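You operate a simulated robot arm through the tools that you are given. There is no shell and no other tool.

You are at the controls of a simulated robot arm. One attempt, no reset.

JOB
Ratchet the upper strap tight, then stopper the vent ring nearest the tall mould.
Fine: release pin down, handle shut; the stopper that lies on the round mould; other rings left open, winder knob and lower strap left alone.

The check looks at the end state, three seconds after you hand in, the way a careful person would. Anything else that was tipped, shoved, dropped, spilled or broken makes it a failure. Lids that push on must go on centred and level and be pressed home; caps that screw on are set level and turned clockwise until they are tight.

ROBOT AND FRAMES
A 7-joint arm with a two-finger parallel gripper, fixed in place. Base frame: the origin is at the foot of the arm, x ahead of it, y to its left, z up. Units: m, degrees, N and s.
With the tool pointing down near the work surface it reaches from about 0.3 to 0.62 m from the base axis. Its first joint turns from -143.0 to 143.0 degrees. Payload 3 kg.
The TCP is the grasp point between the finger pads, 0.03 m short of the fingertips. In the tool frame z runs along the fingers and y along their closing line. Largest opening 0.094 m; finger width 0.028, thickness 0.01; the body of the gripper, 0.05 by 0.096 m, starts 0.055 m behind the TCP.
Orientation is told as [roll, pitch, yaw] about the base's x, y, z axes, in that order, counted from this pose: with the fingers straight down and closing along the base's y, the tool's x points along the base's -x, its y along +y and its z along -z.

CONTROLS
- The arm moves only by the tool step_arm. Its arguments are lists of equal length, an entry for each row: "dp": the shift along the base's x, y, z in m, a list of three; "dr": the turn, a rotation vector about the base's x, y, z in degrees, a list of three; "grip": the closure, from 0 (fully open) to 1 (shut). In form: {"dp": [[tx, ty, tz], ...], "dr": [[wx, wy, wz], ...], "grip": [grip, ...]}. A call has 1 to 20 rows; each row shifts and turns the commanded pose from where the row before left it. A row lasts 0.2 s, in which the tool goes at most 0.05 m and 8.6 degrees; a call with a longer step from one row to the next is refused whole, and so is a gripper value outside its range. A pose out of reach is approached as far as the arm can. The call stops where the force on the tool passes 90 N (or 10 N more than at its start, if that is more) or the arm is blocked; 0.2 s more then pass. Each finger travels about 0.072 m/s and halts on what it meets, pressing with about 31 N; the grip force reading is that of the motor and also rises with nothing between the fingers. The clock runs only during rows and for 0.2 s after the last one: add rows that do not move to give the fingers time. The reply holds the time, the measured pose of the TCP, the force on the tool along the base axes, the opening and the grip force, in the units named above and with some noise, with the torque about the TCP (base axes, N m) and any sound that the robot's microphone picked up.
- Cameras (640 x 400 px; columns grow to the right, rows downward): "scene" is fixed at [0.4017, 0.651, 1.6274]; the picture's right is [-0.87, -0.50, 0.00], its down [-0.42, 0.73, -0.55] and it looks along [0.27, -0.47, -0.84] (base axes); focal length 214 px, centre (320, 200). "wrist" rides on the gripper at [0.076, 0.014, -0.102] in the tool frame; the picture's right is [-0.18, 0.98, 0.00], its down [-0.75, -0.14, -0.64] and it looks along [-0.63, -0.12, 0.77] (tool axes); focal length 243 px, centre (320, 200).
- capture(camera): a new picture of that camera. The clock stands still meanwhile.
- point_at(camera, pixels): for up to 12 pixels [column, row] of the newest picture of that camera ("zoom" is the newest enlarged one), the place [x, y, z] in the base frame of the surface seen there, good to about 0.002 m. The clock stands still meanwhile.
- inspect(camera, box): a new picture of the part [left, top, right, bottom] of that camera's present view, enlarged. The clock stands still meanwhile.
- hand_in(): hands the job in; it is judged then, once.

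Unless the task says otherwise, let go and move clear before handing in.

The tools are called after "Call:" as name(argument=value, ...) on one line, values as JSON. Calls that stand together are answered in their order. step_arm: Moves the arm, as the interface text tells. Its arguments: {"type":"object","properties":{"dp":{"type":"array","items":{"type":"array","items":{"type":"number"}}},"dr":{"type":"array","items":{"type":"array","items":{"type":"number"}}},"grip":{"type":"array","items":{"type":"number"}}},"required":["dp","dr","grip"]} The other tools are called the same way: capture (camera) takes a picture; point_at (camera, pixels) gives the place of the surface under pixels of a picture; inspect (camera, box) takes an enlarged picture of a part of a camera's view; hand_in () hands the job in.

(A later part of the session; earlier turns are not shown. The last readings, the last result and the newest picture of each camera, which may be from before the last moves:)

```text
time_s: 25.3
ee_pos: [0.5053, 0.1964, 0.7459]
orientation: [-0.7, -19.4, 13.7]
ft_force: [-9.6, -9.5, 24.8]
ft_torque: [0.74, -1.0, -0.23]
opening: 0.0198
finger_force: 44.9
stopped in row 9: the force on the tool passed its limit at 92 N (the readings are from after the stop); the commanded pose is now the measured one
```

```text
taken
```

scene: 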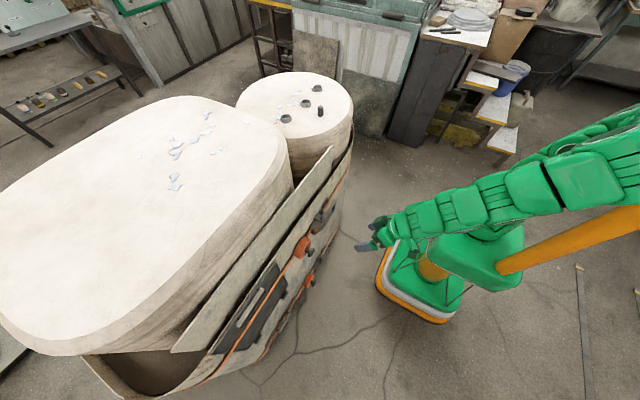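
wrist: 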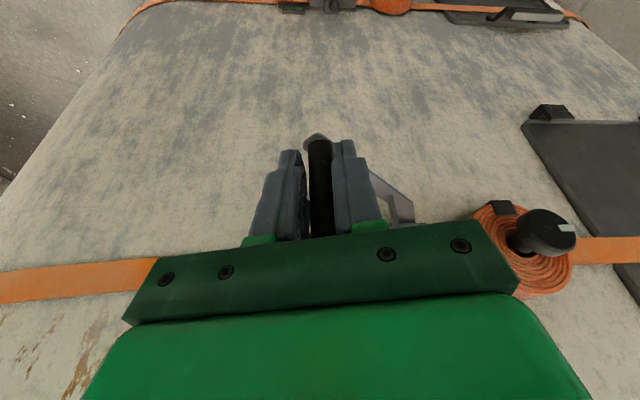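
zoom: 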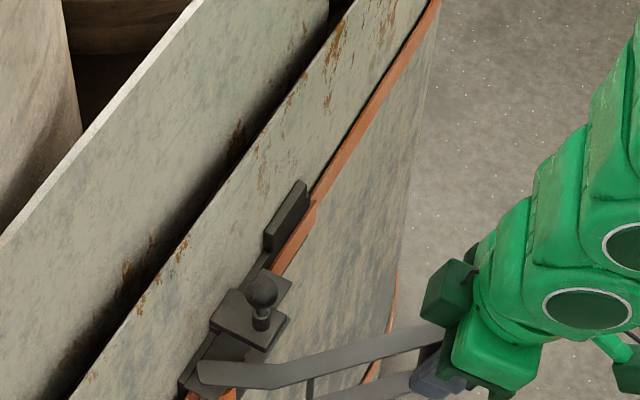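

The handle is at about 49°. Now I'll swing it back along the same arc, restoring pitch −30 on the way, and watch for clicks and load.

Call:
step_arm(dp=[[0.004, -0.0043, 0], [0.0039, -0.0043, 0], [0.0049, -0.0045, 0], [0.0049, -0.0044, 0], [0.0052, -0.0041, 0], [0.0053, -0.004, 0], [0.0056, -0.0035, 0], [0.0056, -0.0036, 0], [0.0059, -0.0031, 0], [0.0059, -0.0031, 0], [0.0061, -0.0025, 0], [0.0061, -0.0025, 0], [0, 0, 0]], dr=[[0, 0, 0], [0, 0, 0], [0.65, -2.55, 0], [0.65, -2.55, 0], [0.65, -2.55, 0], [0.65, -2.55, 0], [0, 0, 0], [0, 0, 0], [0, 0, 0], [0, 0, 0], [0, 0, 0], [0, 0, 0], [0, 0, 0]], grip=[1, 1, 1, 1, 1, 1, 1, 1, 1, 1, 1, 1, 1])

Call:
inspect(camera="scene", box=[290, 170, 370, 230])

Call:
capture(camera="wrist")

```text
time_s: 28.2
ee_pos: [0.5356, 0.1643, 0.738]
orientation: [-0.3, -28.4, 13.5]
ft_force: [-13.1, -17.5, 28.2]
ft_torque: [-0.42, -0.45, -0.15]
opening: 0.0161
finger_force: 44.4
out of reach, approached as far as the arm can: row 6, 7, 8, 9, 10, 11, 12
stopped in row 13: the force on the tool passed its limit at 92 N (the readings are from after the stop); the commanded pose is now the measured one
```

```text
6.67 times, centred on (330, 200) of scene
```

zoom: 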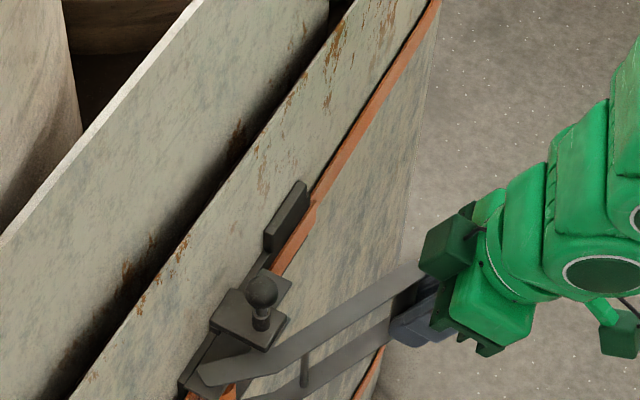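

```text
taken
```

wrist: 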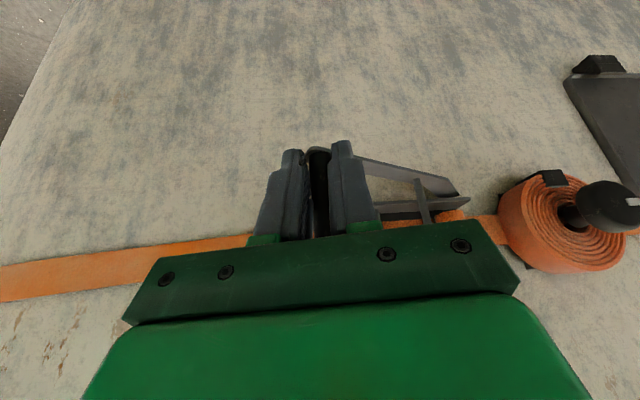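

The pitch limit jammed this return at about 36° open, so gripping isn't suitable for closing. I'll release, back out along the fingers, and plan to push the handle shut with closed fingers.

Call:
step_arm(dp=[[0, 0, 0.003], [0, 0, 0.0], [-0.007, -0.0018, 0.012], [-0.007, -0.0018, 0.012], [-0.007, -0.0018, 0.012], [-0.007, -0.0018, 0.012], [-0.005, 0, 0.02], [0, 0, 0.02], [0, 0, 0.02]], dr=[[0, 0, 0], [0, 0, 0], [0, 0, 0], [0, 0, 0], [-0.5, 2, 0], [-1, 4, 0], [-1, 4, 0], [0, 0, 0], [0, 0, 0]], grip=[0.47, 0.47, 0.47, 0.47, 0.47, 0.47, 0.47, 0.47, 0.47])

Call:
capture(camera="wrist")

Call:
inspect(camera="scene", box=[290, 170, 370, 230])

```text
time_s: 30.2
ee_pos: [0.5165, 0.1621, 0.8366]
orientation: [-0.5, -17.9, 13.5]
ft_force: [-0.1, 0.8, -0.2]
ft_torque: [0.01, 0.02, 0.01]
opening: 0.0498
finger_force: 0.0
out of reach, approached as far as the arm can: row 3, 4
```

```text
taken
```

wrist: 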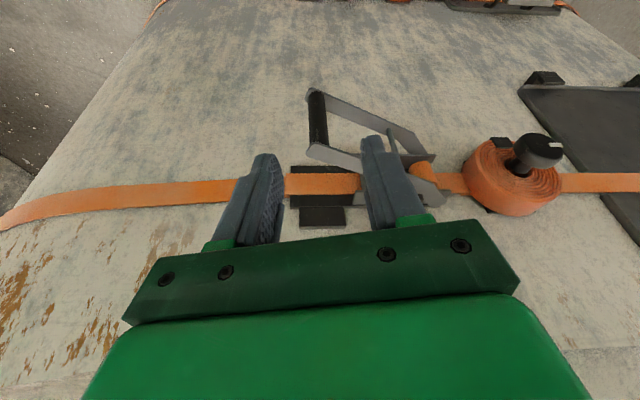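

```text
6.67 times, centred on (330, 200) of scene
```

zoom: 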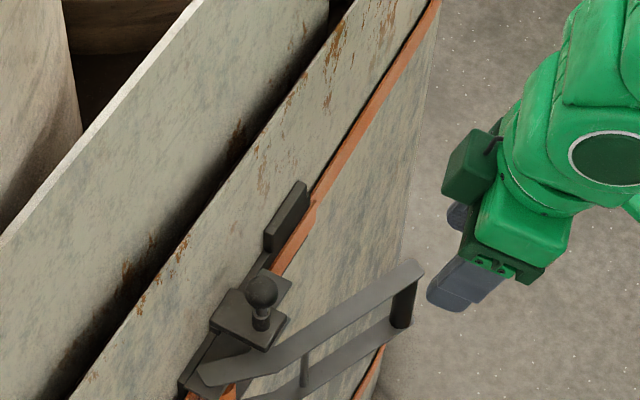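

The handle stands free at about 35°. A tool pointing straight down, with its closing line across the handle arm (yaw ≈ 90−θ), can grip plate and bar together and turn with the handle. First I'll measure the handle.

Call:
point_at(camera="zoom", pixels=[[413, 268], [400, 275], [350, 312], [290, 350], [215, 375], [404, 300], [404, 320], [262, 290], [390, 335]])

Call:
point_at(camera="wrist", pixels=[[318, 100], [318, 125], [318, 150], [345, 160], [320, 215], [340, 215]])

Call:
inspect(camera="wrist", box=[270, 70, 490, 230])

```text
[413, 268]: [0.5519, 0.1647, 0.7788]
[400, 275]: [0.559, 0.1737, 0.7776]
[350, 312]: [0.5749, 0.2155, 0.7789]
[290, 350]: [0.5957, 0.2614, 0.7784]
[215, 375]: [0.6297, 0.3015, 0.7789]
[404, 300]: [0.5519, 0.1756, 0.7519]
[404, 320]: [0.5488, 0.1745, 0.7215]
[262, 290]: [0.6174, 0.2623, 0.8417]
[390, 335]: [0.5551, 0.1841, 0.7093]
```

```text
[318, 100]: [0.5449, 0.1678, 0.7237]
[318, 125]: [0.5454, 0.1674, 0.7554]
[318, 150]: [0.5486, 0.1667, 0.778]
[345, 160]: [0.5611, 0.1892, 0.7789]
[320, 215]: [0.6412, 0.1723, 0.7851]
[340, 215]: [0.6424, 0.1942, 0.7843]
```

```text
2.50 times, centred on (380, 150) of wrist
```

zoom: 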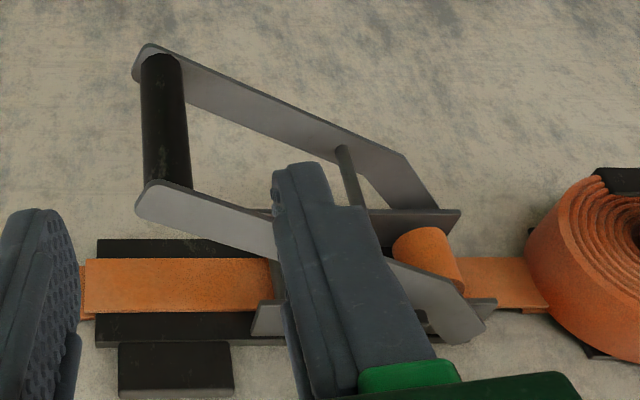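

The bar centre is about (0.554,0.172), and the plate arm is at φ≈24° to the wall. I'll turn the tool to vertical with yaw ≈66 above it.

Call:
step_arm(dp=[[0.004, 0.001, 0.007], [0.004, 0.001, 0.007], [0.004, 0.001, 0.003], [0.004, 0.001, 0], [0.004, 0.001, 0], [0.004, 0.001, 0], [0.004, 0.001, 0], [0.004, 0.001, 0], [0.004, 0.002, 0], [0.0025, 0.001, 0], [0, 0, 0]], dr=[[-1.4, 5.8, 0], [-1.4, 5.8, 0], [-1.4, 5.8, 0], [0, 0, 7.5], [0, 0, 7.5], [0, 0, 7.5], [0, 0, 7.5], [0, 0, 7.5], [0, 0, 7.5], [0, 0, 7.5], [0, 0, 0]], grip=[0.47, 0.47, 0.47, 0.47, 0.47, 0.47, 0.47, 0.47, 0.47, 0.47, 0.47])

Call:
capture(camera="wrist")

Call:
inspect(camera="scene", box=[290, 170, 370, 230])

```text
time_s: 32.6
ee_pos: [0.5565, 0.1737, 0.8513]
orientation: [-0.4, 0.0, 66.1]
ft_force: [0.2, 0.5, -0.3]
ft_torque: [0.0, 0.01, 0.0]
opening: 0.0497
finger_force: 0.1
```

```text
taken
```

wrist: 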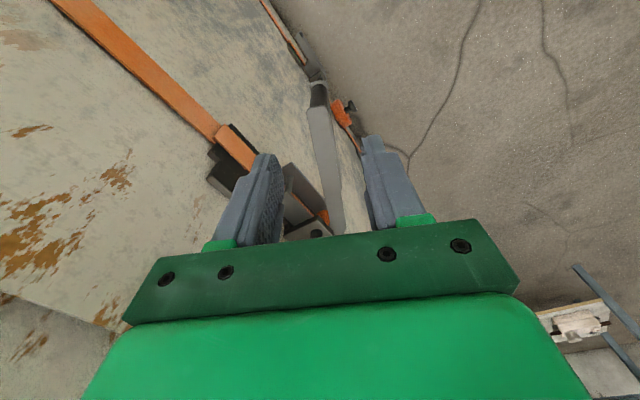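

```text
6.67 times, centred on (330, 200) of scene
```

zoom: 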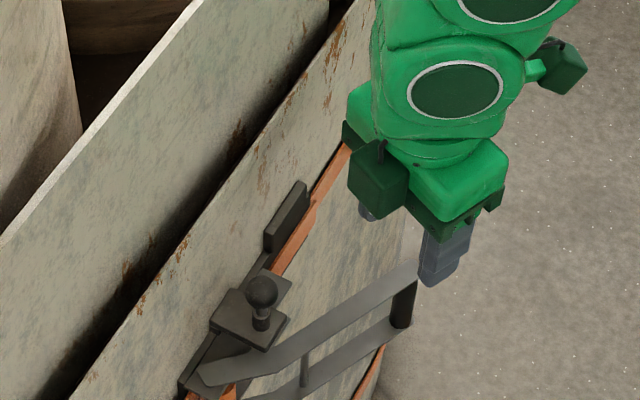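

The plate at (325,140) runs neatly between the open fingers. I'll descend and grip the bar together with the top plate.

Call:
step_arm(dp=[[-0.001, 0, -0.022], [0, 0, -0.022], [0, 0, -0.022], [0, 0, -0.018], [0, 0, 0], [0, 0, 0], [0, 0, 0]], dr=[[0, 0, 0], [0, 0, 0], [0, 0, 0], [0, 0, 0], [0, 0, 0], [0, 0, 0], [0, 0, 0]], grip=[0.47, 0.47, 0.47, 0.47, 1, 1, 1])

Call:
capture(camera="wrist")

```text
time_s: 34.2
ee_pos: [0.5555, 0.1759, 0.7682]
orientation: [-0.3, 0.0, 66.0]
ft_force: [4.5, -3.8, -4.0]
ft_torque: [-0.27, 0.22, -0.79]
opening: 0.0202
finger_force: 44.9
```

```text
taken
```

wrist: 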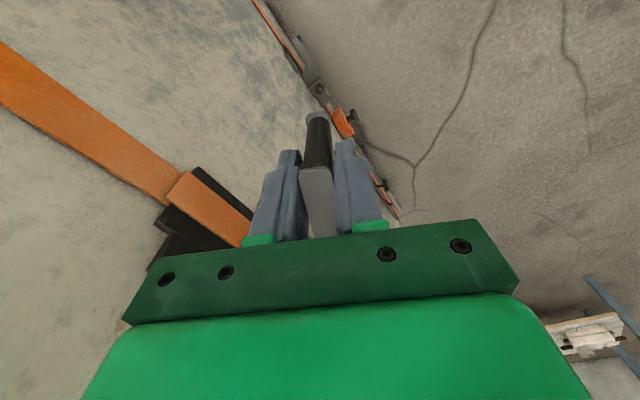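

The grip is solid at 0.020. I'll swing the handle outward about the drum axis while yawing the tool with it, in 2.5° steps.

Call:
step_arm(dp=[[-0.0052, 0.0034, 0], [-0.0051, 0.0036, 0], [-0.0049, 0.0039, 0], [-0.0047, 0.004, 0], [-0.0046, 0.0043, 0], [-0.0043, 0.0044, 0], [-0.0042, 0.0047, 0], [-0.0039, 0.0048, 0], [0, 0, 0]], dr=[[0, 0, -2.5], [0, 0, -2.5], [0, 0, -2.5], [0, 0, -2.5], [0, 0, -2.5], [0, 0, -2.5], [0, 0, -2.5], [0, 0, -2.5], [0, 0, 0]], grip=[1, 1, 1, 1, 1, 1, 1, 1, 1])

Call:
inspect(camera="scene", box=[290, 170, 370, 230])

```text
time_s: 36.2
ee_pos: [0.5184, 0.2063, 0.7697]
orientation: [-0.3, 0.0, 46.0]
ft_force: [24.8, 13.9, -15.8]
ft_torque: [-0.01, 0.05, -0.46]
opening: 0.0205
finger_force: 44.9
```

```text
6.67 times, centred on (330, 200) of scene
```

zoom: 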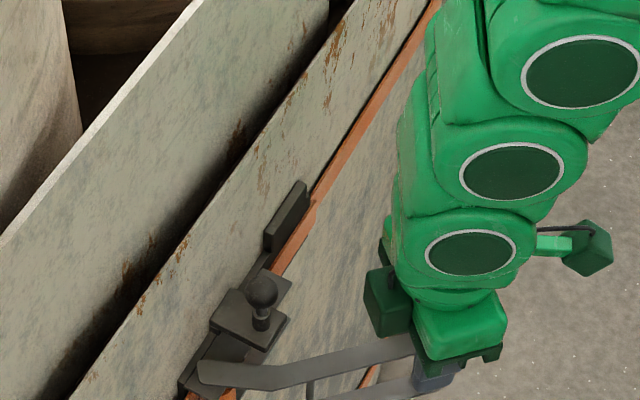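

The handle is following; the 28 N on the tool points toward the hinge, so my arc is slightly wide. I'll continue outward with a small inward correction.

Call:
step_arm(dp=[[-0.0033, 0.0052, 0], [-0.0031, 0.0053, 0], [-0.003, 0.0055, 0], [-0.0028, 0.0056, 0], [-0.0025, 0.0057, 0], [-0.0023, 0.0058, 0], [-0.002, 0.0059, 0], [-0.0018, 0.006, 0], [-0.0015, 0.0061, 0], [-0.0013, 0.0061, 0], [0, 0, 0]], dr=[[0, 0, -2.5], [0, 0, -2.5], [0, 0, -2.5], [0, 0, -2.5], [0, 0, -2.5], [0, 0, -2.5], [0, 0, -2.5], [0, 0, -2.5], [0, 0, -2.5], [0, 0, -2.5], [0, 0, 0]], grip=[1, 1, 1, 1, 1, 1, 1, 1, 1, 1, 1])

Call:
inspect(camera="scene", box=[280, 170, 370, 240])

Call:
capture(camera="wrist")

```text
time_s: 38.6
ee_pos: [0.4936, 0.2649, 0.7682]
orientation: [-0.4, 0.0, 20.8]
ft_force: [-28.9, -13.8, -13.6]
ft_torque: [0.17, -0.18, -0.99]
opening: 0.0203
finger_force: 45.3
```

```text
5.71 times, centred on (325, 205) of scene
```

zoom: 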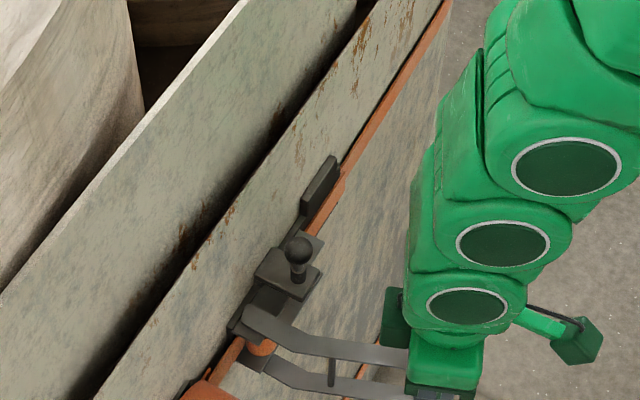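

```text
taken
```

wrist: 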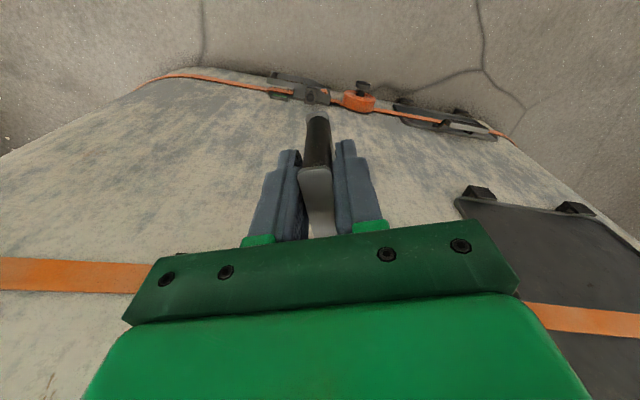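

The handle is at about θ=77° and the force now points outward, so the true radius is about 0.143. I'll open it a bit further, then swing back to load the ratchet.

Call:
step_arm(dp=[[-0.0031, 0.0056, 0], [-0.001, 0.0061, 0], [-0.0008, 0.0062, 0], [-0.0005, 0.0062, 0], [-0.0002, 0.0063, 0], [0.0001, 0.0062, 0], [0.0003, 0.0063, 0], [0, 0, 0]], dr=[[0, 0, -2.5], [0, 0, -2.5], [0, 0, -2.5], [0, 0, -2.5], [0, 0, -2.5], [0, 0, -2.5], [0, 0, -2.5], [0, 0, 0]], grip=[1, 1, 1, 1, 1, 1, 1, 1])

Call:
inspect(camera="scene", box=[280, 170, 370, 240])

```text
time_s: 39.9
ee_pos: [0.4909, 0.2904, 0.7676]
orientation: [-0.7, 0.1, 8.0]
ft_force: [10.4, -32.2, 0.5]
ft_torque: [0.1, 0.5, 1.16]
opening: 0.0209
finger_force: 45.0
stopped in row 6: the force on the tool passed its limit at 94 N (the readings are from after the stop); the commanded pose is now the measured one
```

```text
5.71 times, centred on (325, 205) of scene
```

zoom: 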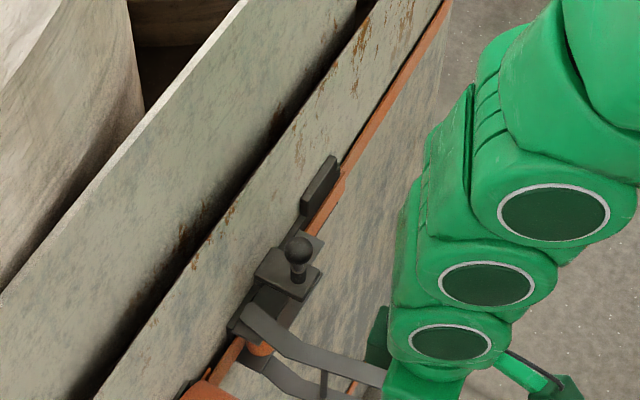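

The handle met its end stop at about θ=87°, with Fy −32 resisting. Now I'll swing it back in, checking for clicks and load.

Call:
step_arm(dp=[[-0.0008, -0.0063, 0], [0.0007, -0.0061, 0], [0.0009, -0.0061, 0], [0.0013, -0.0061, 0], [0.0015, -0.006, 0], [0.0017, -0.006, 0], [0.002, -0.0058, 0], [0.0023, -0.0058, 0], [0.0025, -0.0057, 0], [0.0028, -0.0055, 0], [0.003, -0.0054, 0], [0.0032, -0.0053, 0]], dr=[[0, 0, 2.5], [0, 0, 2.5], [0, 0, 2.5], [0, 0, 2.5], [0, 0, 2.5], [0, 0, 2.5], [0, 0, 2.5], [0, 0, 2.5], [0, 0, 2.5], [0, 0, 2.5], [0, 0, 2.5], [0, 0, 2.5]], grip=[1, 1, 1, 1, 1, 1, 1, 1, 1, 1, 1, 1])

```text
time_s: 42.5
ee_pos: [0.5103, 0.2204, 0.7664]
orientation: [-0.6, 0.2, 38.1]
ft_force: [-24.6, -3.9, 25.1]
ft_torque: [-0.02, -0.09, 1.02]
opening: 0.0204
finger_force: 44.9
```

No click yet, and only about 10 N tangential load. I'll keep closing to about θ≈17°, where the gripper body still clears the wall.

Call:
step_arm(dp=[[0.0035, -0.0052, 0], [0.0036, -0.0049, 0], [0.0039, -0.0049, 0], [0.0041, -0.0046, 0], [0.0043, -0.0045, 0], [0.0045, -0.0042, 0], [0.0047, -0.0041, 0], [0.0049, -0.0039, 0], [0.005, -0.0036, 0], [0.0051, -0.0034, 0], [0.0053, -0.0032, 0], [0.0055, -0.003, 0], [0.0055, -0.0027, 0], [0.0057, -0.0025, 0], [0.0058, -0.0022, 0], [0, 0, 0]], dr=[[0, 0, 2.5], [0, 0, 2.5], [0, 0, 2.5], [0, 0, 2.5], [0, 0, 2.5], [0, 0, 2.5], [0, 0, 2.5], [0, 0, 2.5], [0, 0, 2.5], [0, 0, 2.5], [0, 0, 2.5], [0, 0, 2.5], [0, 0, 2.5], [0, 0, 2.5], [0, 0, 2.5], [0, 0, 0]], grip=[1, 1, 1, 1, 1, 1, 1, 1, 1, 1, 1, 1, 1, 1, 1, 1])

Call:
inspect(camera="scene", box=[280, 170, 370, 240])

Call:
capture(camera="wrist")

```text
time_s: 45.9
ee_pos: [0.5834, 0.1646, 0.7681]
orientation: [-0.6, 0.0, 75.5]
ft_force: [-17.4, -27.1, 10.4]
ft_torque: [-0.05, -0.06, 1.03]
opening: 0.0214
finger_force: 44.6
```

```text
5.71 times, centred on (325, 205) of scene
```

zoom: 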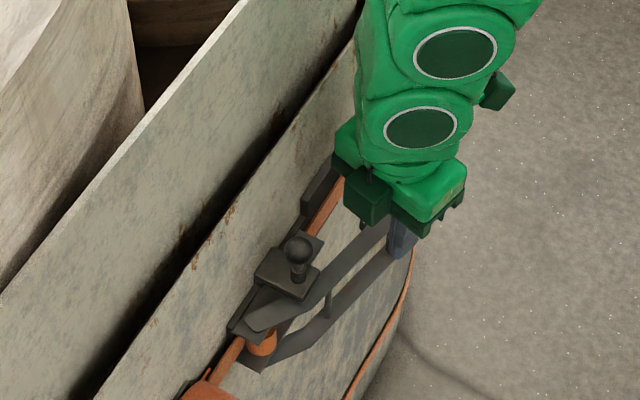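

```text
taken
```

wrist: 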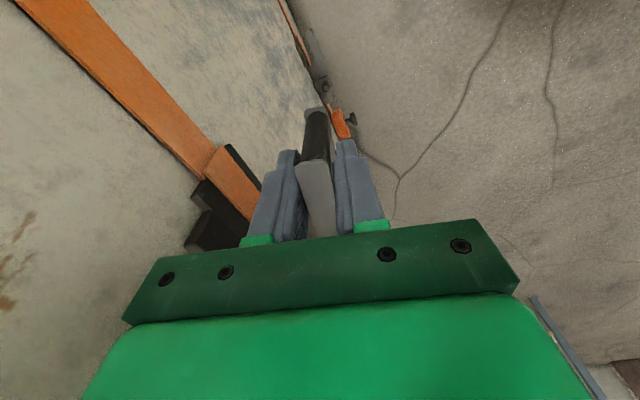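

I've completed one full stroke with no sounds reported. I'll look at the indicator block and spool up close to see whether the strap moved.

Call:
inspect(camera="scene", box=[305, 190, 345, 235])

Call:
inspect(camera="wrist", box=[170, 120, 290, 260])

```text
8.89 times, centred on (325, 212) of scene
```

zoom: 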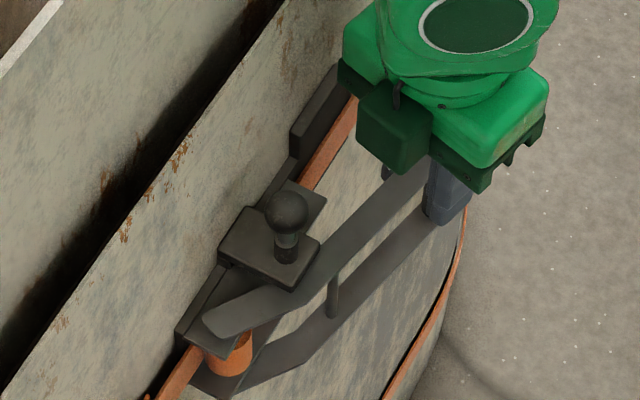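

```text
2.86 times, centred on (230, 190) of wrist
```

zoom: 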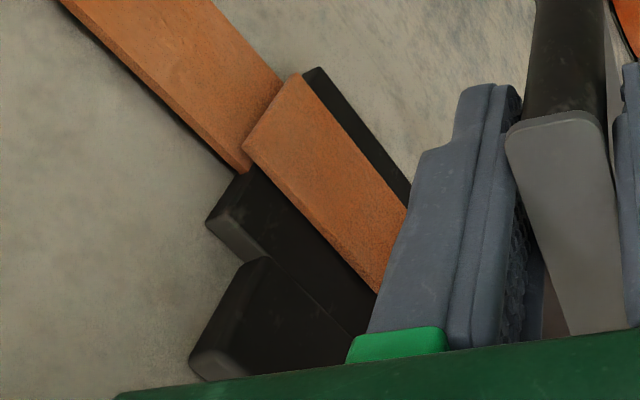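

That's inconclusive, so I'll pump further strokes over the same arc at radius 0.143 and watch the tangential resistance build.

Call:
step_arm(dp=[[-0.0064, 0.0014, 0], [-0.0064, 0.0014, 0], [-0.0111, 0.0058, 0], [-0.0105, 0.0067, 0], [-0.0099, 0.0076, 0], [-0.0092, 0.0084, 0], [-0.0084, 0.0092, 0], [-0.0076, 0.0099, 0], [-0.0067, 0.0105, 0], [-0.0058, 0.0111, 0], [-0.0048, 0.0115, 0], [-0.0037, 0.0119, 0], [-0.0027, 0.0122, 0], [0, 0, 0]], dr=[[0, 0, -2.6], [0, 0, -2.6], [0, 0, -5], [0, 0, -5], [0, 0, -5], [0, 0, -5], [0, 0, -5], [0, 0, -5], [0, 0, -5], [0, 0, -5], [0, 0, -5], [0, 0, -5], [0, 0, -5], [0, 0, 0]], grip=[1, 1, 1, 1, 1, 1, 1, 1, 1, 1, 1, 1, 1, 1])

Call:
inspect(camera="scene", box=[280, 170, 370, 240])

```text
time_s: 48.9
ee_pos: [0.4883, 0.273, 0.7678]
orientation: [-0.7, 0.2, 15.4]
ft_force: [-31.1, 1.4, 0.5]
ft_torque: [-0.2, 0.4, 1.02]
opening: 0.0204
finger_force: 45.0
```

```text
5.71 times, centred on (325, 205) of scene
```

zoom: 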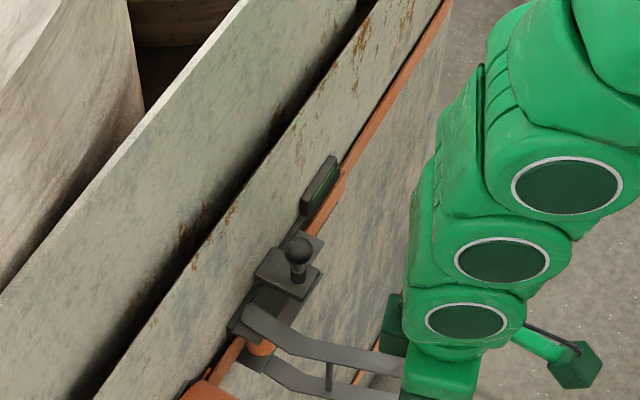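

The indicator block at (320,187) now shows green. I'll zoom in to confirm.

Call:
inspect(camera="scene", box=[310, 185, 350, 215])

```text
13.33 times, centred on (330, 200) of scene
```

zoom: 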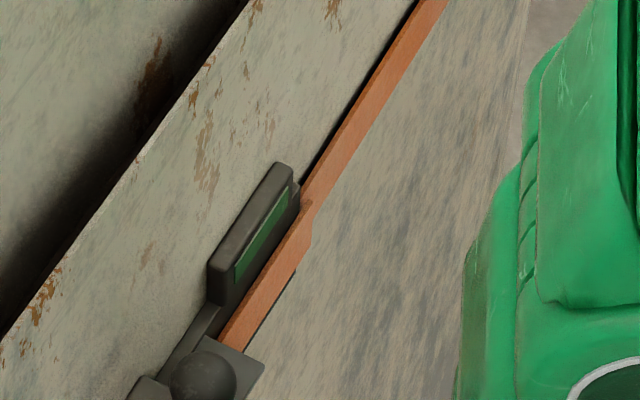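

The indicator is clearly green, so the strap is tight. Now I'll swing the handle back in along the arc before pushing it fully shut.

Call:
step_arm(dp=[[0.0046, -0.013, 0], [0.0037, -0.0119, 0], [0.0048, -0.0115, 0], [0.0058, -0.0111, 0], [0.0067, -0.0105, 0], [0.0076, -0.0099, 0], [0.0084, -0.0092, 0], [0.0092, -0.0084, 0], [0.0099, -0.0076, 0], [0.0105, -0.0067, 0], [0.0111, -0.0058, 0], [0.0115, -0.0048, 0], [0, 0, 0]], dr=[[0, 0, 5], [0, 0, 5], [0, 0, 5], [0, 0, 5], [0, 0, 5], [0, 0, 5], [0, 0, 5], [0, 0, 5], [0, 0, 5], [0, 0, 5], [0, 0, 5], [0, 0, 5], [0, 0, 0]], grip=[1, 1, 1, 1, 1, 1, 1, 1, 1, 1, 1, 1, 1])

Call:
inspect(camera="scene", box=[280, 170, 370, 240])

```text
time_s: 51.7
ee_pos: [0.5837, 0.1624, 0.7687]
orientation: [-0.7, -0.1, 75.4]
ft_force: [-3.1, 8.0, 26.5]
ft_torque: [-0.08, -0.02, 0.95]
opening: 0.0209
finger_force: 45.1
```

```text
5.71 times, centred on (325, 205) of scene
```

zoom: 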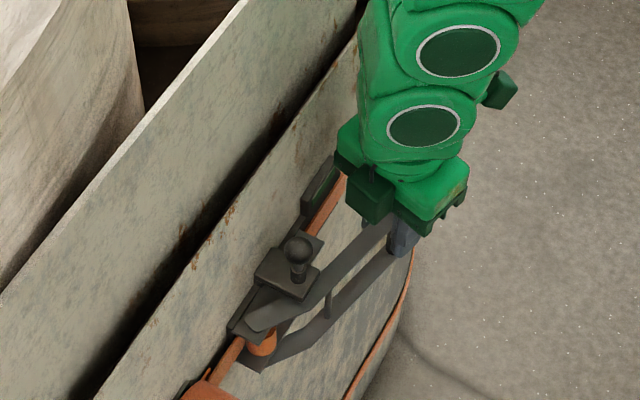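

The handle is nearly in at θ≈20°. I'll release, lift clear, move out in front, and turn to yaw ≈14 with the fingers closed so I can push the handle shut.

Call:
step_arm(dp=[[0, 0, 0], [0, 0, 0], [0, 0, 0.02], [0, 0, 0.03], [0, 0, 0.03], [0, 0, 0.02], [-0.012, -0.001, 0], [-0.012, -0.001, 0], [-0.012, -0.001, 0], [-0.012, -0.001, 0], [0, 0, 0], [0, 0, 0], [0, 0, 0], [0, 0, 0]], dr=[[0, 0, 0], [0, 0, 0], [0, 0, 0], [0, 0, 0], [0, 0, 0], [0, 0, 0], [0, 0, -7.6], [0, 0, -7.6], [0, 0, -7.6], [0, 0, -7.6], [0, 0, -7.6], [0, 0, -7.6], [0, 0, -7.6], [0, 0, -7.6]], grip=[0.47, 0.47, 0.47, 0.47, 0.47, 0.47, 1, 1, 1, 1, 1, 1, 1, 1])

Call:
capture(camera="wrist")

Call:
inspect(camera="scene", box=[280, 170, 370, 240])

```text
time_s: 54.7
ee_pos: [0.5354, 0.157, 0.8681]
orientation: [-0.5, 0.0, 14.4]
ft_force: [0.8, 0.5, 0.1]
ft_torque: [-0.02, -0.02, -0.01]
opening: 0.0
finger_force: 30.7
```

```text
taken
```

wrist: 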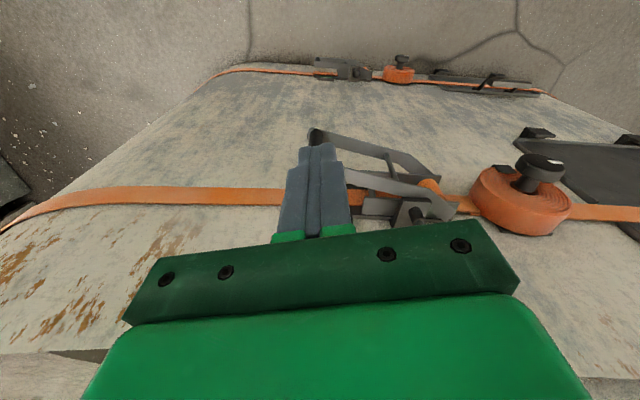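

```text
5.71 times, centred on (325, 205) of scene
```

zoom: 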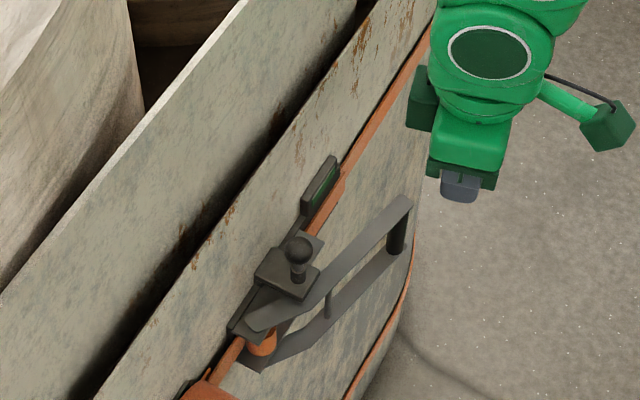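

The indicator stays green and the pin is down. I'll descend in front of the bar and push it toward the wall.

Call:
step_arm(dp=[[0, 0, -0.03], [0, 0, -0.03], [0, 0, -0.03], [0, 0, -0.013], [0.008, 0, 0], [0.008, -0.001, 0], [0.006, -0.001, 0], [0.006, -0.001, 0], [0.006, -0.001, 0], [0.006, -0.001, 0], [0.005, 0, 0], [0.004, 0, 0], [0.003, 0, 0], [0, 0, 0]], dr=[[0, 0, 0], [0, 0, 0], [0, 0, 0], [0, 0, 0], [0, 0, 0], [0, 0, 0], [0, 0, 0], [0, 0, 0], [0, 0, 0], [0, 0, 0], [0, 0, 0], [0, 0, 0], [0, 0, 0], [0, 0, 0]], grip=[1, 1, 1, 1, 1, 1, 1, 1, 1, 1, 1, 1, 1, 1])

Call:
inspect(camera="scene", box=[280, 170, 370, 240])

```text
time_s: 57.7
ee_pos: [0.5874, 0.1529, 0.7648]
orientation: [-0.6, 0.1, 14.4]
ft_force: [-44.8, -3.4, 17.0]
ft_torque: [-0.11, -0.9, -0.53]
opening: 0.0
finger_force: 31.1
```

```text
5.71 times, centred on (325, 205) of scene
```

zoom: 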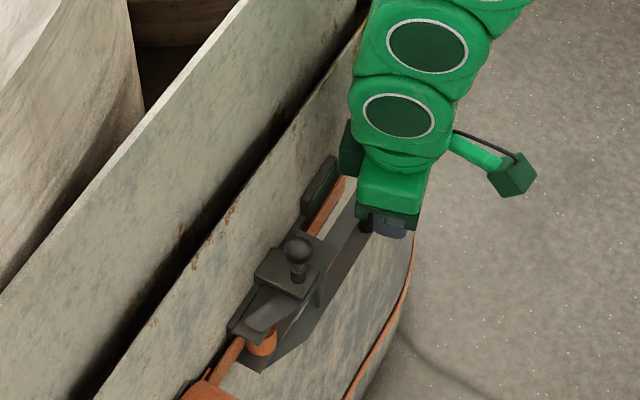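

There's 45 N of resistance at x≈0.587, close to the shut position. I'll give it a last small push, then back off and look.

Call:
step_arm(dp=[[0.0015, 0, 0], [0.0015, 0, 0], [0, 0, 0]], dr=[[0, 0, 0], [0, 0, 0], [0, 0, 0]], grip=[1, 1, 1])

Call:
step_arm(dp=[[-0.01, 0, 0], [-0.02, 0, 0], [-0.02, 0, 0], [-0.01, 0, 0.03], [0, 0, 0.04], [0, 0, 0.04], [0, 0, 0.03]], dr=[[0, 0, 0], [0, 0, 0], [0, 0, 0], [0, 0, 0], [0, 0, 0], [0, 0, 0], [0, 0, 0]], grip=[1, 1, 1, 1, 1, 1, 1])

Call:
inspect(camera="scene", box=[280, 170, 370, 240])

Call:
point_at(camera="zoom", pixels=[[365, 195], [345, 220], [385, 180], [375, 205], [298, 245], [325, 180], [265, 305]])

Call:
capture(camera="wrist")

```text
time_s: 58.4
ee_pos: [0.5886, 0.1543, 0.7634]
orientation: [-0.6, 0.6, 14.6]
ft_force: [-27.5, 2.5, 8.7]
ft_torque: [-0.11, -0.59, -0.25]
opening: 0.0002
finger_force: 31.4
stopped in row 3: the force on the tool passed its limit at 92 N (the readings are from after the stop); the commanded pose is now the measured one
```

```text
time_s: 60.0
ee_pos: [0.528, 0.1541, 0.9033]
orientation: [-0.6, 0.4, 14.5]
ft_force: [-0.3, 0.5, 0.4]
ft_torque: [-0.01, -0.01, 0.0]
opening: 0.0
finger_force: 30.6
```

```text
5.71 times, centred on (325, 205) of scene
```

zoom: 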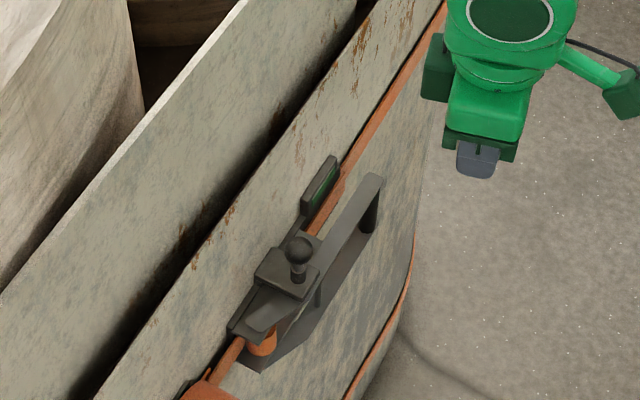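

```text
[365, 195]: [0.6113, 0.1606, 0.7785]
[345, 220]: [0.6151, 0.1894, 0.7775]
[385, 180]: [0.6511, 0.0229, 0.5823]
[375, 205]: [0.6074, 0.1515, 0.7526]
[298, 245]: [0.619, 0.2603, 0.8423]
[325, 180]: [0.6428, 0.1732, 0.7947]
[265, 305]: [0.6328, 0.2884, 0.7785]
```

```text
taken
```

wrist: 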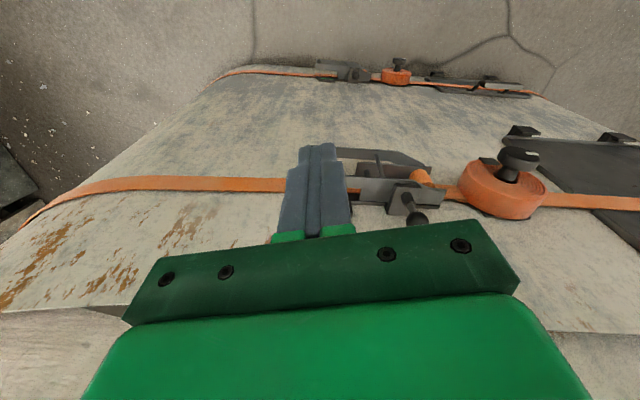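

The handle plate is back at its original shut position (x≈0.611), the indicator is green, and the pin is down at 0.842. The ratchet is done, so I'll rise and move toward the round mould to look at the stopper and rings.

Call:
step_arm(dp=[[0, 0, 0.045], [0, 0, 0.045], [0, 0, 0.045], [0, -0.02, 0.045], [0, -0.03, 0.045], [0, -0.03, 0.045], [0, -0.03, 0.045], [0.01, -0.03, 0.02], [0.02, -0.02, 0], [0.02, 0, 0]], dr=[[0, 0, 0], [0, 0, 0], [0, 0, 0], [0, 0, -2], [0, -4, -2], [0, -4, -2], [0, -4, -3], [0, -4, -3], [0, -4, -2.5], [0, 0, 0]], grip=[0.5, 0.5, 0.5, 0.5, 0.5, 0.5, 0.5, 0.5, 0.5, 0.5])

Call:
capture(camera="wrist")

Call:
inspect(camera="scene", box=[230, 60, 360, 150])

Call:
point_at(camera="zoom", pixels=[[432, 206], [432, 220], [432, 240], [421, 240], [443, 240], [280, 242], [280, 262], [258, 262], [304, 262], [370, 190], [420, 125], [432, 250]])

```text
refused: row 5 steps farther than a row can; nothing moved
```

```text
taken
```

wrist: 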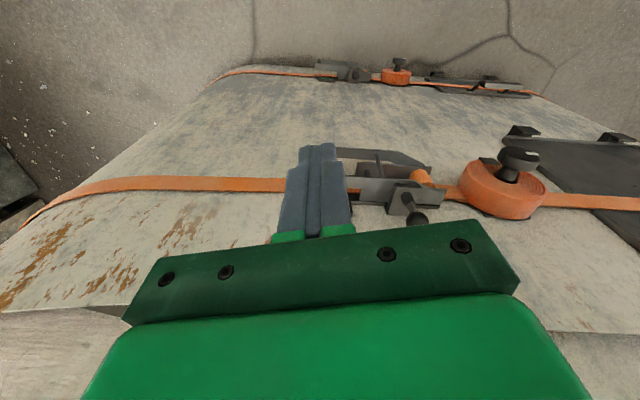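

```text
4.44 times, centred on (295, 105) of scene
```

zoom: 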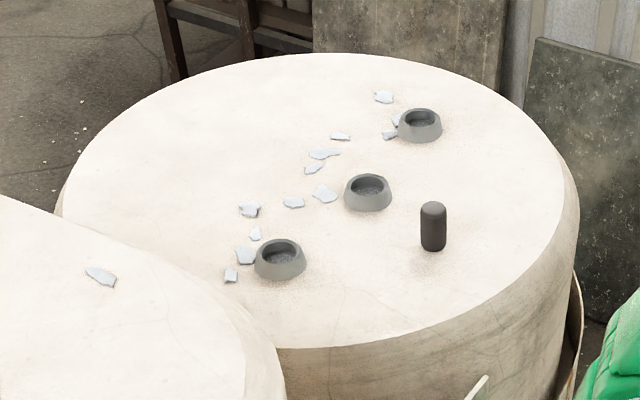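

```text
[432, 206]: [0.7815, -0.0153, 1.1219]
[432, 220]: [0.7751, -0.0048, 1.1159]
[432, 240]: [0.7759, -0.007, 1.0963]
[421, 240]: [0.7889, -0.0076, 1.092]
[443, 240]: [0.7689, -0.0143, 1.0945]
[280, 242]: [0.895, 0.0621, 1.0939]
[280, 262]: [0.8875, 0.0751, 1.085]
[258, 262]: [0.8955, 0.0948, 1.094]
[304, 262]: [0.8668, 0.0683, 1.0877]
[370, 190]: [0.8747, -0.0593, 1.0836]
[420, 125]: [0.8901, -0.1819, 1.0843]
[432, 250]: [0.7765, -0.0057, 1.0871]
```

The stopper stands upright at about (0.78,−0.013), top z≈1.124, and the target ring is near (0.885,0.075). The move was refused for row length, so I'll resend it with smaller rows.

Call:
step_arm(dp=[[0, 0, 0.045], [0, 0, 0.045], [0, 0, 0.045], [0, -0.02, 0.04], [0, -0.025, 0.04], [0, -0.025, 0.04], [0, -0.025, 0.04], [0.01, -0.03, 0.03], [0.02, -0.03, 0.02], [0.02, -0.01, 0]], dr=[[0, 0, 0], [0, 0, 0], [0, 0, 0], [0, 0, -2], [0, -4, -2], [0, -4, -2], [0, -4, -3], [0, -4, -3], [0, -4, -2.5], [0, 0, 0]], grip=[0.5, 0.5, 0.5, 0.5, 0.5, 0.5, 0.5, 0.5, 0.5, 0.5])

Call:
capture(camera="wrist")

```text
time_s: 62.2
ee_pos: [0.5807, -0.0119, 1.2505]
orientation: [-3.1, -19.5, 0.2]
ft_force: [-1.0, 1.0, 0.9]
ft_torque: [0.01, -0.01, 0.02]
opening: 0.047
finger_force: 0.1
```

```text
taken
```

wrist: 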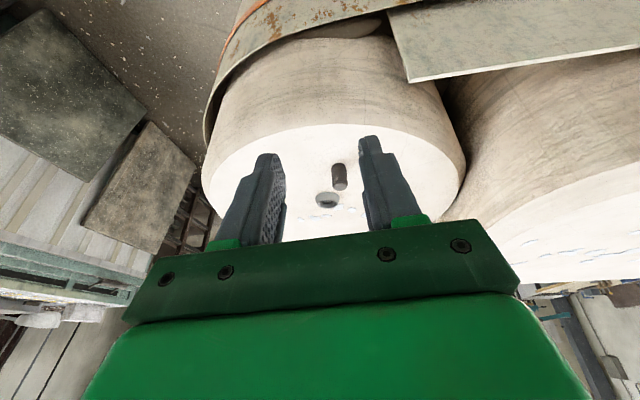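

The stopper at (339,177) and the middle ring at (327,198) are between the fingers. I'll move further out with more forward pitch to test reach over the mould.

Call:
step_arm(dp=[[0.02, 0, 0], [0.02, 0, 0], [0.02, 0, 0], [0.02, 0, 0], [0.02, 0, 0], [0, 0, 0]], dr=[[0.6, -5, 0], [0.6, -5, 0], [0.6, -5, 0], [0.6, -5, 0], [0.6, -5, 0], [0, 0, 0]], grip=[0.5, 0.5, 0.5, 0.5, 0.5, 0.5])

Call:
capture(camera="wrist")

```text
time_s: 63.6
ee_pos: [0.6789, -0.0116, 1.2493]
orientation: [0.9, -44.4, -1.8]
ft_force: [0.8, -0.5, 0.7]
ft_torque: [0.03, -0.01, -0.01]
opening: 0.0468
finger_force: 0.0
```

```text
taken
```

wrist: 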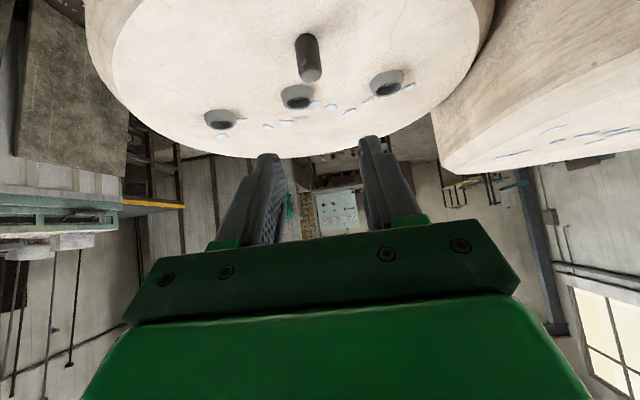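

This view shows all three rings at (221,119), (297,97) and (386,83), and the stopper at (308,58). The ring toward the tall mould is (386,83). I'll measure everything here.

Call:
inspect(camera="wrist", box=[190, 20, 430, 140])

Call:
point_at(camera="wrist", pixels=[[310, 74], [308, 50], [301, 40], [317, 60], [299, 60], [308, 62], [386, 76], [386, 90], [371, 83], [402, 83], [386, 96], [387, 70]])

```text
2.67 times, centred on (310, 80) of wrist
```

zoom: 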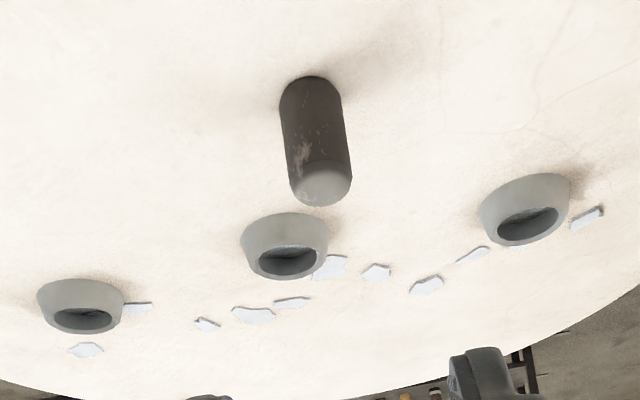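

```text
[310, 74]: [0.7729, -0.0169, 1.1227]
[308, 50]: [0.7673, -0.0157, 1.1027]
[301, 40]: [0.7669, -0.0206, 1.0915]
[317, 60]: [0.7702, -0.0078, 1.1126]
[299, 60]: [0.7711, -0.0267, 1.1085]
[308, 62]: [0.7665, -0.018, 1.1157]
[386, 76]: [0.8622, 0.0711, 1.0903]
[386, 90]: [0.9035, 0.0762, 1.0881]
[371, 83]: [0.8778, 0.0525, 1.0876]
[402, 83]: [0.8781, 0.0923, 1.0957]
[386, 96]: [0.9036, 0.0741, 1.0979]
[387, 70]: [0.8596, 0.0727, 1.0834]
```

The stopper centre is about (0.778,−0.0165). I'll sample the target ring's rim in the zoom to find its centre and height.

Call:
point_at(camera="zoom", pixels=[[527, 206], [496, 222], [494, 234], [505, 243], [525, 243], [545, 234], [560, 218], [563, 205], [550, 203], [528, 225], [510, 214], [525, 235]])

Call:
inspect(camera="wrist", box=[356, 60, 416, 110])

```text
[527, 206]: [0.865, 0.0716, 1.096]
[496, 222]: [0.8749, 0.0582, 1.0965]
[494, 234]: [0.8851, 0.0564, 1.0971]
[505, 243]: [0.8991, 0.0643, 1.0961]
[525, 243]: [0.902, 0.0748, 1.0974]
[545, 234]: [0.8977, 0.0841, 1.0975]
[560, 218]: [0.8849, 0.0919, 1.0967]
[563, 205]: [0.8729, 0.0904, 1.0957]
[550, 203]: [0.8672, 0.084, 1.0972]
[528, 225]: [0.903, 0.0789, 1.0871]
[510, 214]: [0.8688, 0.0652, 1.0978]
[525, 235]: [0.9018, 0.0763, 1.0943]
```

```text
8.00 times, centred on (386, 85) of wrist
```

zoom: 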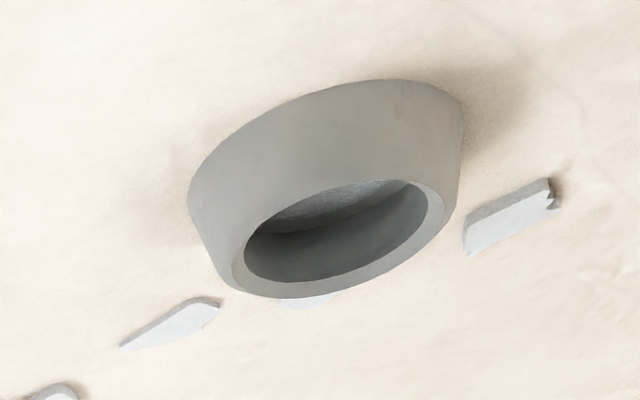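

The rim top is at z≈1.097, centred at about (0.884,0.074). The hole looks wider than the 22 mm stopper, so I need to see what's inside it.

Call:
inspect(camera="scene", box=[275, 106, 300, 122])

Call:
point_at(camera="zoom", pixels=[[210, 190], [250, 180], [290, 190], [250, 200], [330, 190], [200, 220], [250, 230], [310, 220], [250, 150], [180, 180]])

Call:
inspect(camera="scene", box=[300, 92, 340, 122])

Call:
inspect(camera="scene", box=[10, 60, 120, 130])

```text
16.00 times, centred on (288, 114) of scene
```

zoom: 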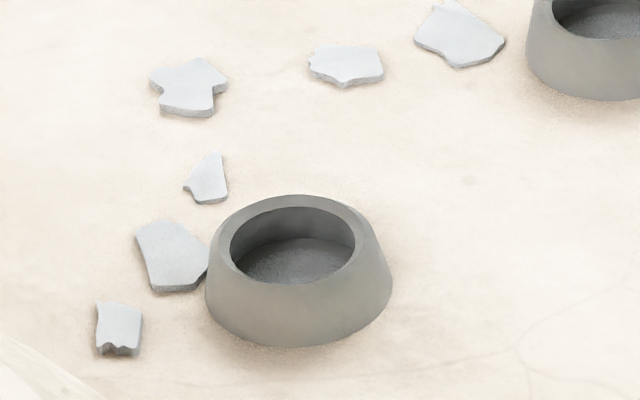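

```text
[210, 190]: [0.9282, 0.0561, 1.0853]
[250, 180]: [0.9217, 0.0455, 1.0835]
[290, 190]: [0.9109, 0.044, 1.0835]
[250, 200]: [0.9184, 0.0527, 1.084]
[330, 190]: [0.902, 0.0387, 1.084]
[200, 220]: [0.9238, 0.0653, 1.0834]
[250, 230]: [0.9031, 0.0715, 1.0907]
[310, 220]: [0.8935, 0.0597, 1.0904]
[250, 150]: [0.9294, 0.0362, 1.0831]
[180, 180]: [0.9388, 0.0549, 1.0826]
```

```text
13.33 times, centred on (320, 107) of scene
```

zoom: 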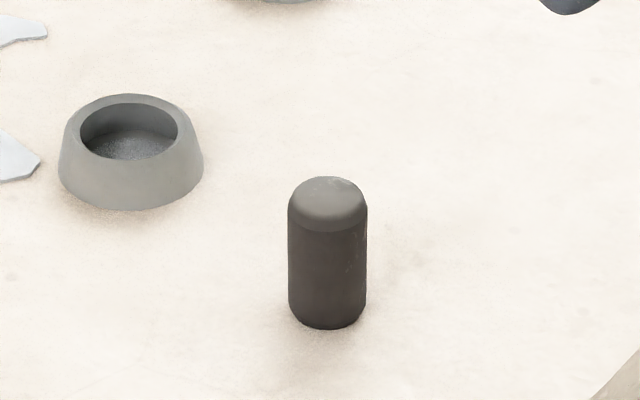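

```text
5.71 times, centred on (65, 95) of scene
```

zoom: 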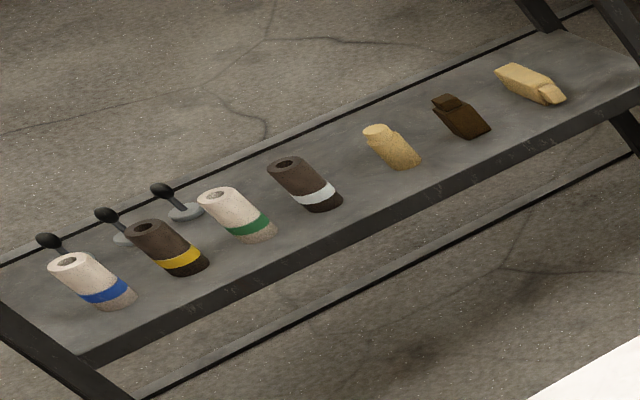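

The ring is a shallow cup with a floor, and the stopper is a plain round-ended plug. I'll measure the hole's inner edges and floor at high zoom to compare diameters.

Call:
inspect(camera="scene", box=[280, 111, 295, 121])

Call:
point_at(camera="zoom", pixels=[[320, 200], [320, 215], [280, 215], [370, 215], [320, 260], [190, 190], [440, 190], [250, 190], [400, 190], [320, 290]])

```text
16.00 times, centred on (288, 116) of scene
```

zoom: 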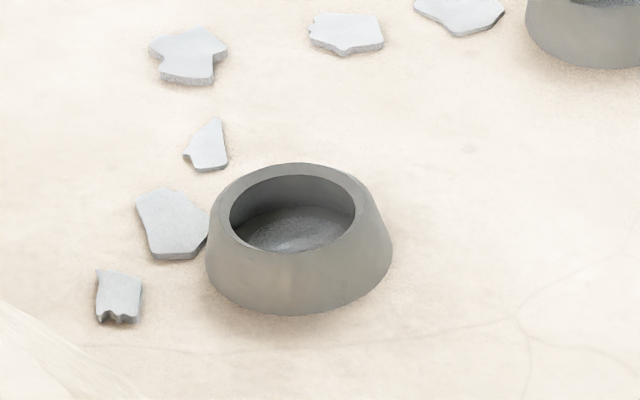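

```text
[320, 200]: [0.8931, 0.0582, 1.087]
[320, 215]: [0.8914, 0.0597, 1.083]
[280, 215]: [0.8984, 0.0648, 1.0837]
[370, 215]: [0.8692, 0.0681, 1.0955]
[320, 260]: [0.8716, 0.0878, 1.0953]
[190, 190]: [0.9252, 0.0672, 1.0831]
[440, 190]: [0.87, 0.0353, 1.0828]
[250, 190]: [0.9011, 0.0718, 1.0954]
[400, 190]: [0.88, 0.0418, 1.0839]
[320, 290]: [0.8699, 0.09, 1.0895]
```

I'll take rim mid-line points plus hole-edge points so I can compute the centre and inner diameter properly.

Call:
point_at(camera="zoom", pixels=[[223, 212], [361, 205], [300, 169], [293, 256], [250, 180], [345, 178], [240, 240], [345, 238], [295, 184], [292, 245], [240, 215], [348, 212]])

Call:
inspect(camera="scene", box=[312, 98, 328, 118])

Call:
point_at(camera="zoom", pixels=[[320, 150], [320, 175], [290, 190], [350, 190], [320, 230], [284, 230], [356, 230], [320, 120]])

```text
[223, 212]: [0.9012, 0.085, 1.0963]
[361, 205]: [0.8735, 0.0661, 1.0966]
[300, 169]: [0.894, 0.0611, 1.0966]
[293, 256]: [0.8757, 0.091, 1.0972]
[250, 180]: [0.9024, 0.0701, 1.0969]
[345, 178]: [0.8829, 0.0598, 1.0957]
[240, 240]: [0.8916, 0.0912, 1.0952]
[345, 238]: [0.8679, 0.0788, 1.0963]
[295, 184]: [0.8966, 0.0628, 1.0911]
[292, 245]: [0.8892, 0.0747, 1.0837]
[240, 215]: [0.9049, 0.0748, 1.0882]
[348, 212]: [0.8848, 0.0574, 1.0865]
```

```text
16.00 times, centred on (320, 108) of scene
```

zoom: 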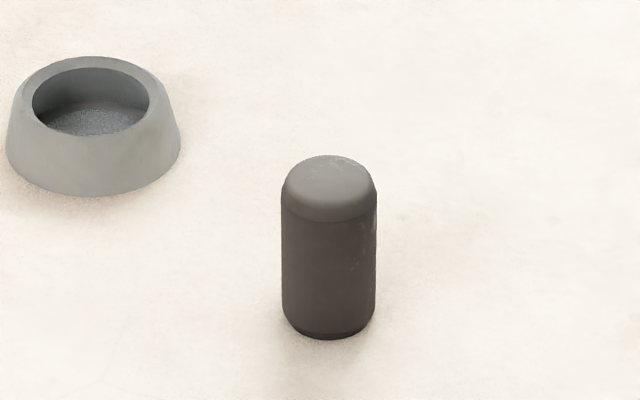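

```text
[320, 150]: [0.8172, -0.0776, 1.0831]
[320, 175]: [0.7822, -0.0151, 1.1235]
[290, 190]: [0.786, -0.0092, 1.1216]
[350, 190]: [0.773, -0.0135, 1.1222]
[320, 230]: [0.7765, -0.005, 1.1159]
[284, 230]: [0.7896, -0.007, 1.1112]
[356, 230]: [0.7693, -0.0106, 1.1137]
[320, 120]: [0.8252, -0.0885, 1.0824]
```

The stopper is about 24 mm across at (0.780,−0.0155). The ring centre is about (0.885,0.075) with a roughly 30 mm hole. Before gripping I'll test that I can reach above the target ring with this tilt.

Call:
step_arm(dp=[[0.03, 0.012, -0.005], [0.03, 0.012, -0.005], [0.03, 0.015, -0.005], [0.03, 0.015, -0.005], [0.03, 0.015, -0.005], [0.02, 0.01, -0.005], [0, 0, 0]], dr=[[0, -1, 0], [0, -1, 0], [0, -1, 0], [0, -1, 0], [0, -1, 0], [0, 0, 0], [0, 0, 0]], grip=[0.5, 0.5, 0.5, 0.5, 0.5, 0.5, 0.5])

Call:
capture(camera="wrist")

```text
time_s: 65.2
ee_pos: [0.8486, 0.066, 1.2192]
orientation: [1.1, -49.3, -2.0]
ft_force: [0.5, -0.2, 0.1]
ft_torque: [-0.05, 0.0, -0.02]
opening: 0.047
finger_force: 0.0
```

```text
taken
```

wrist: 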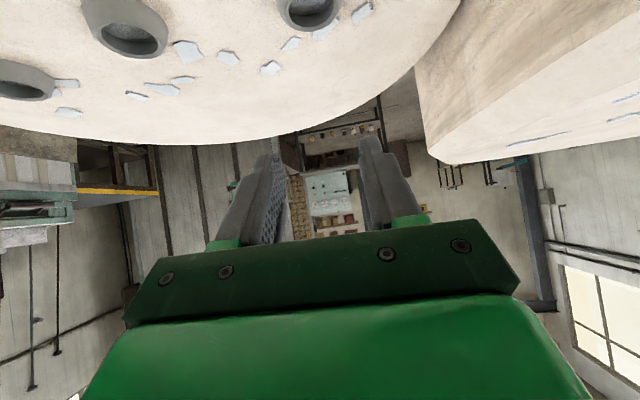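

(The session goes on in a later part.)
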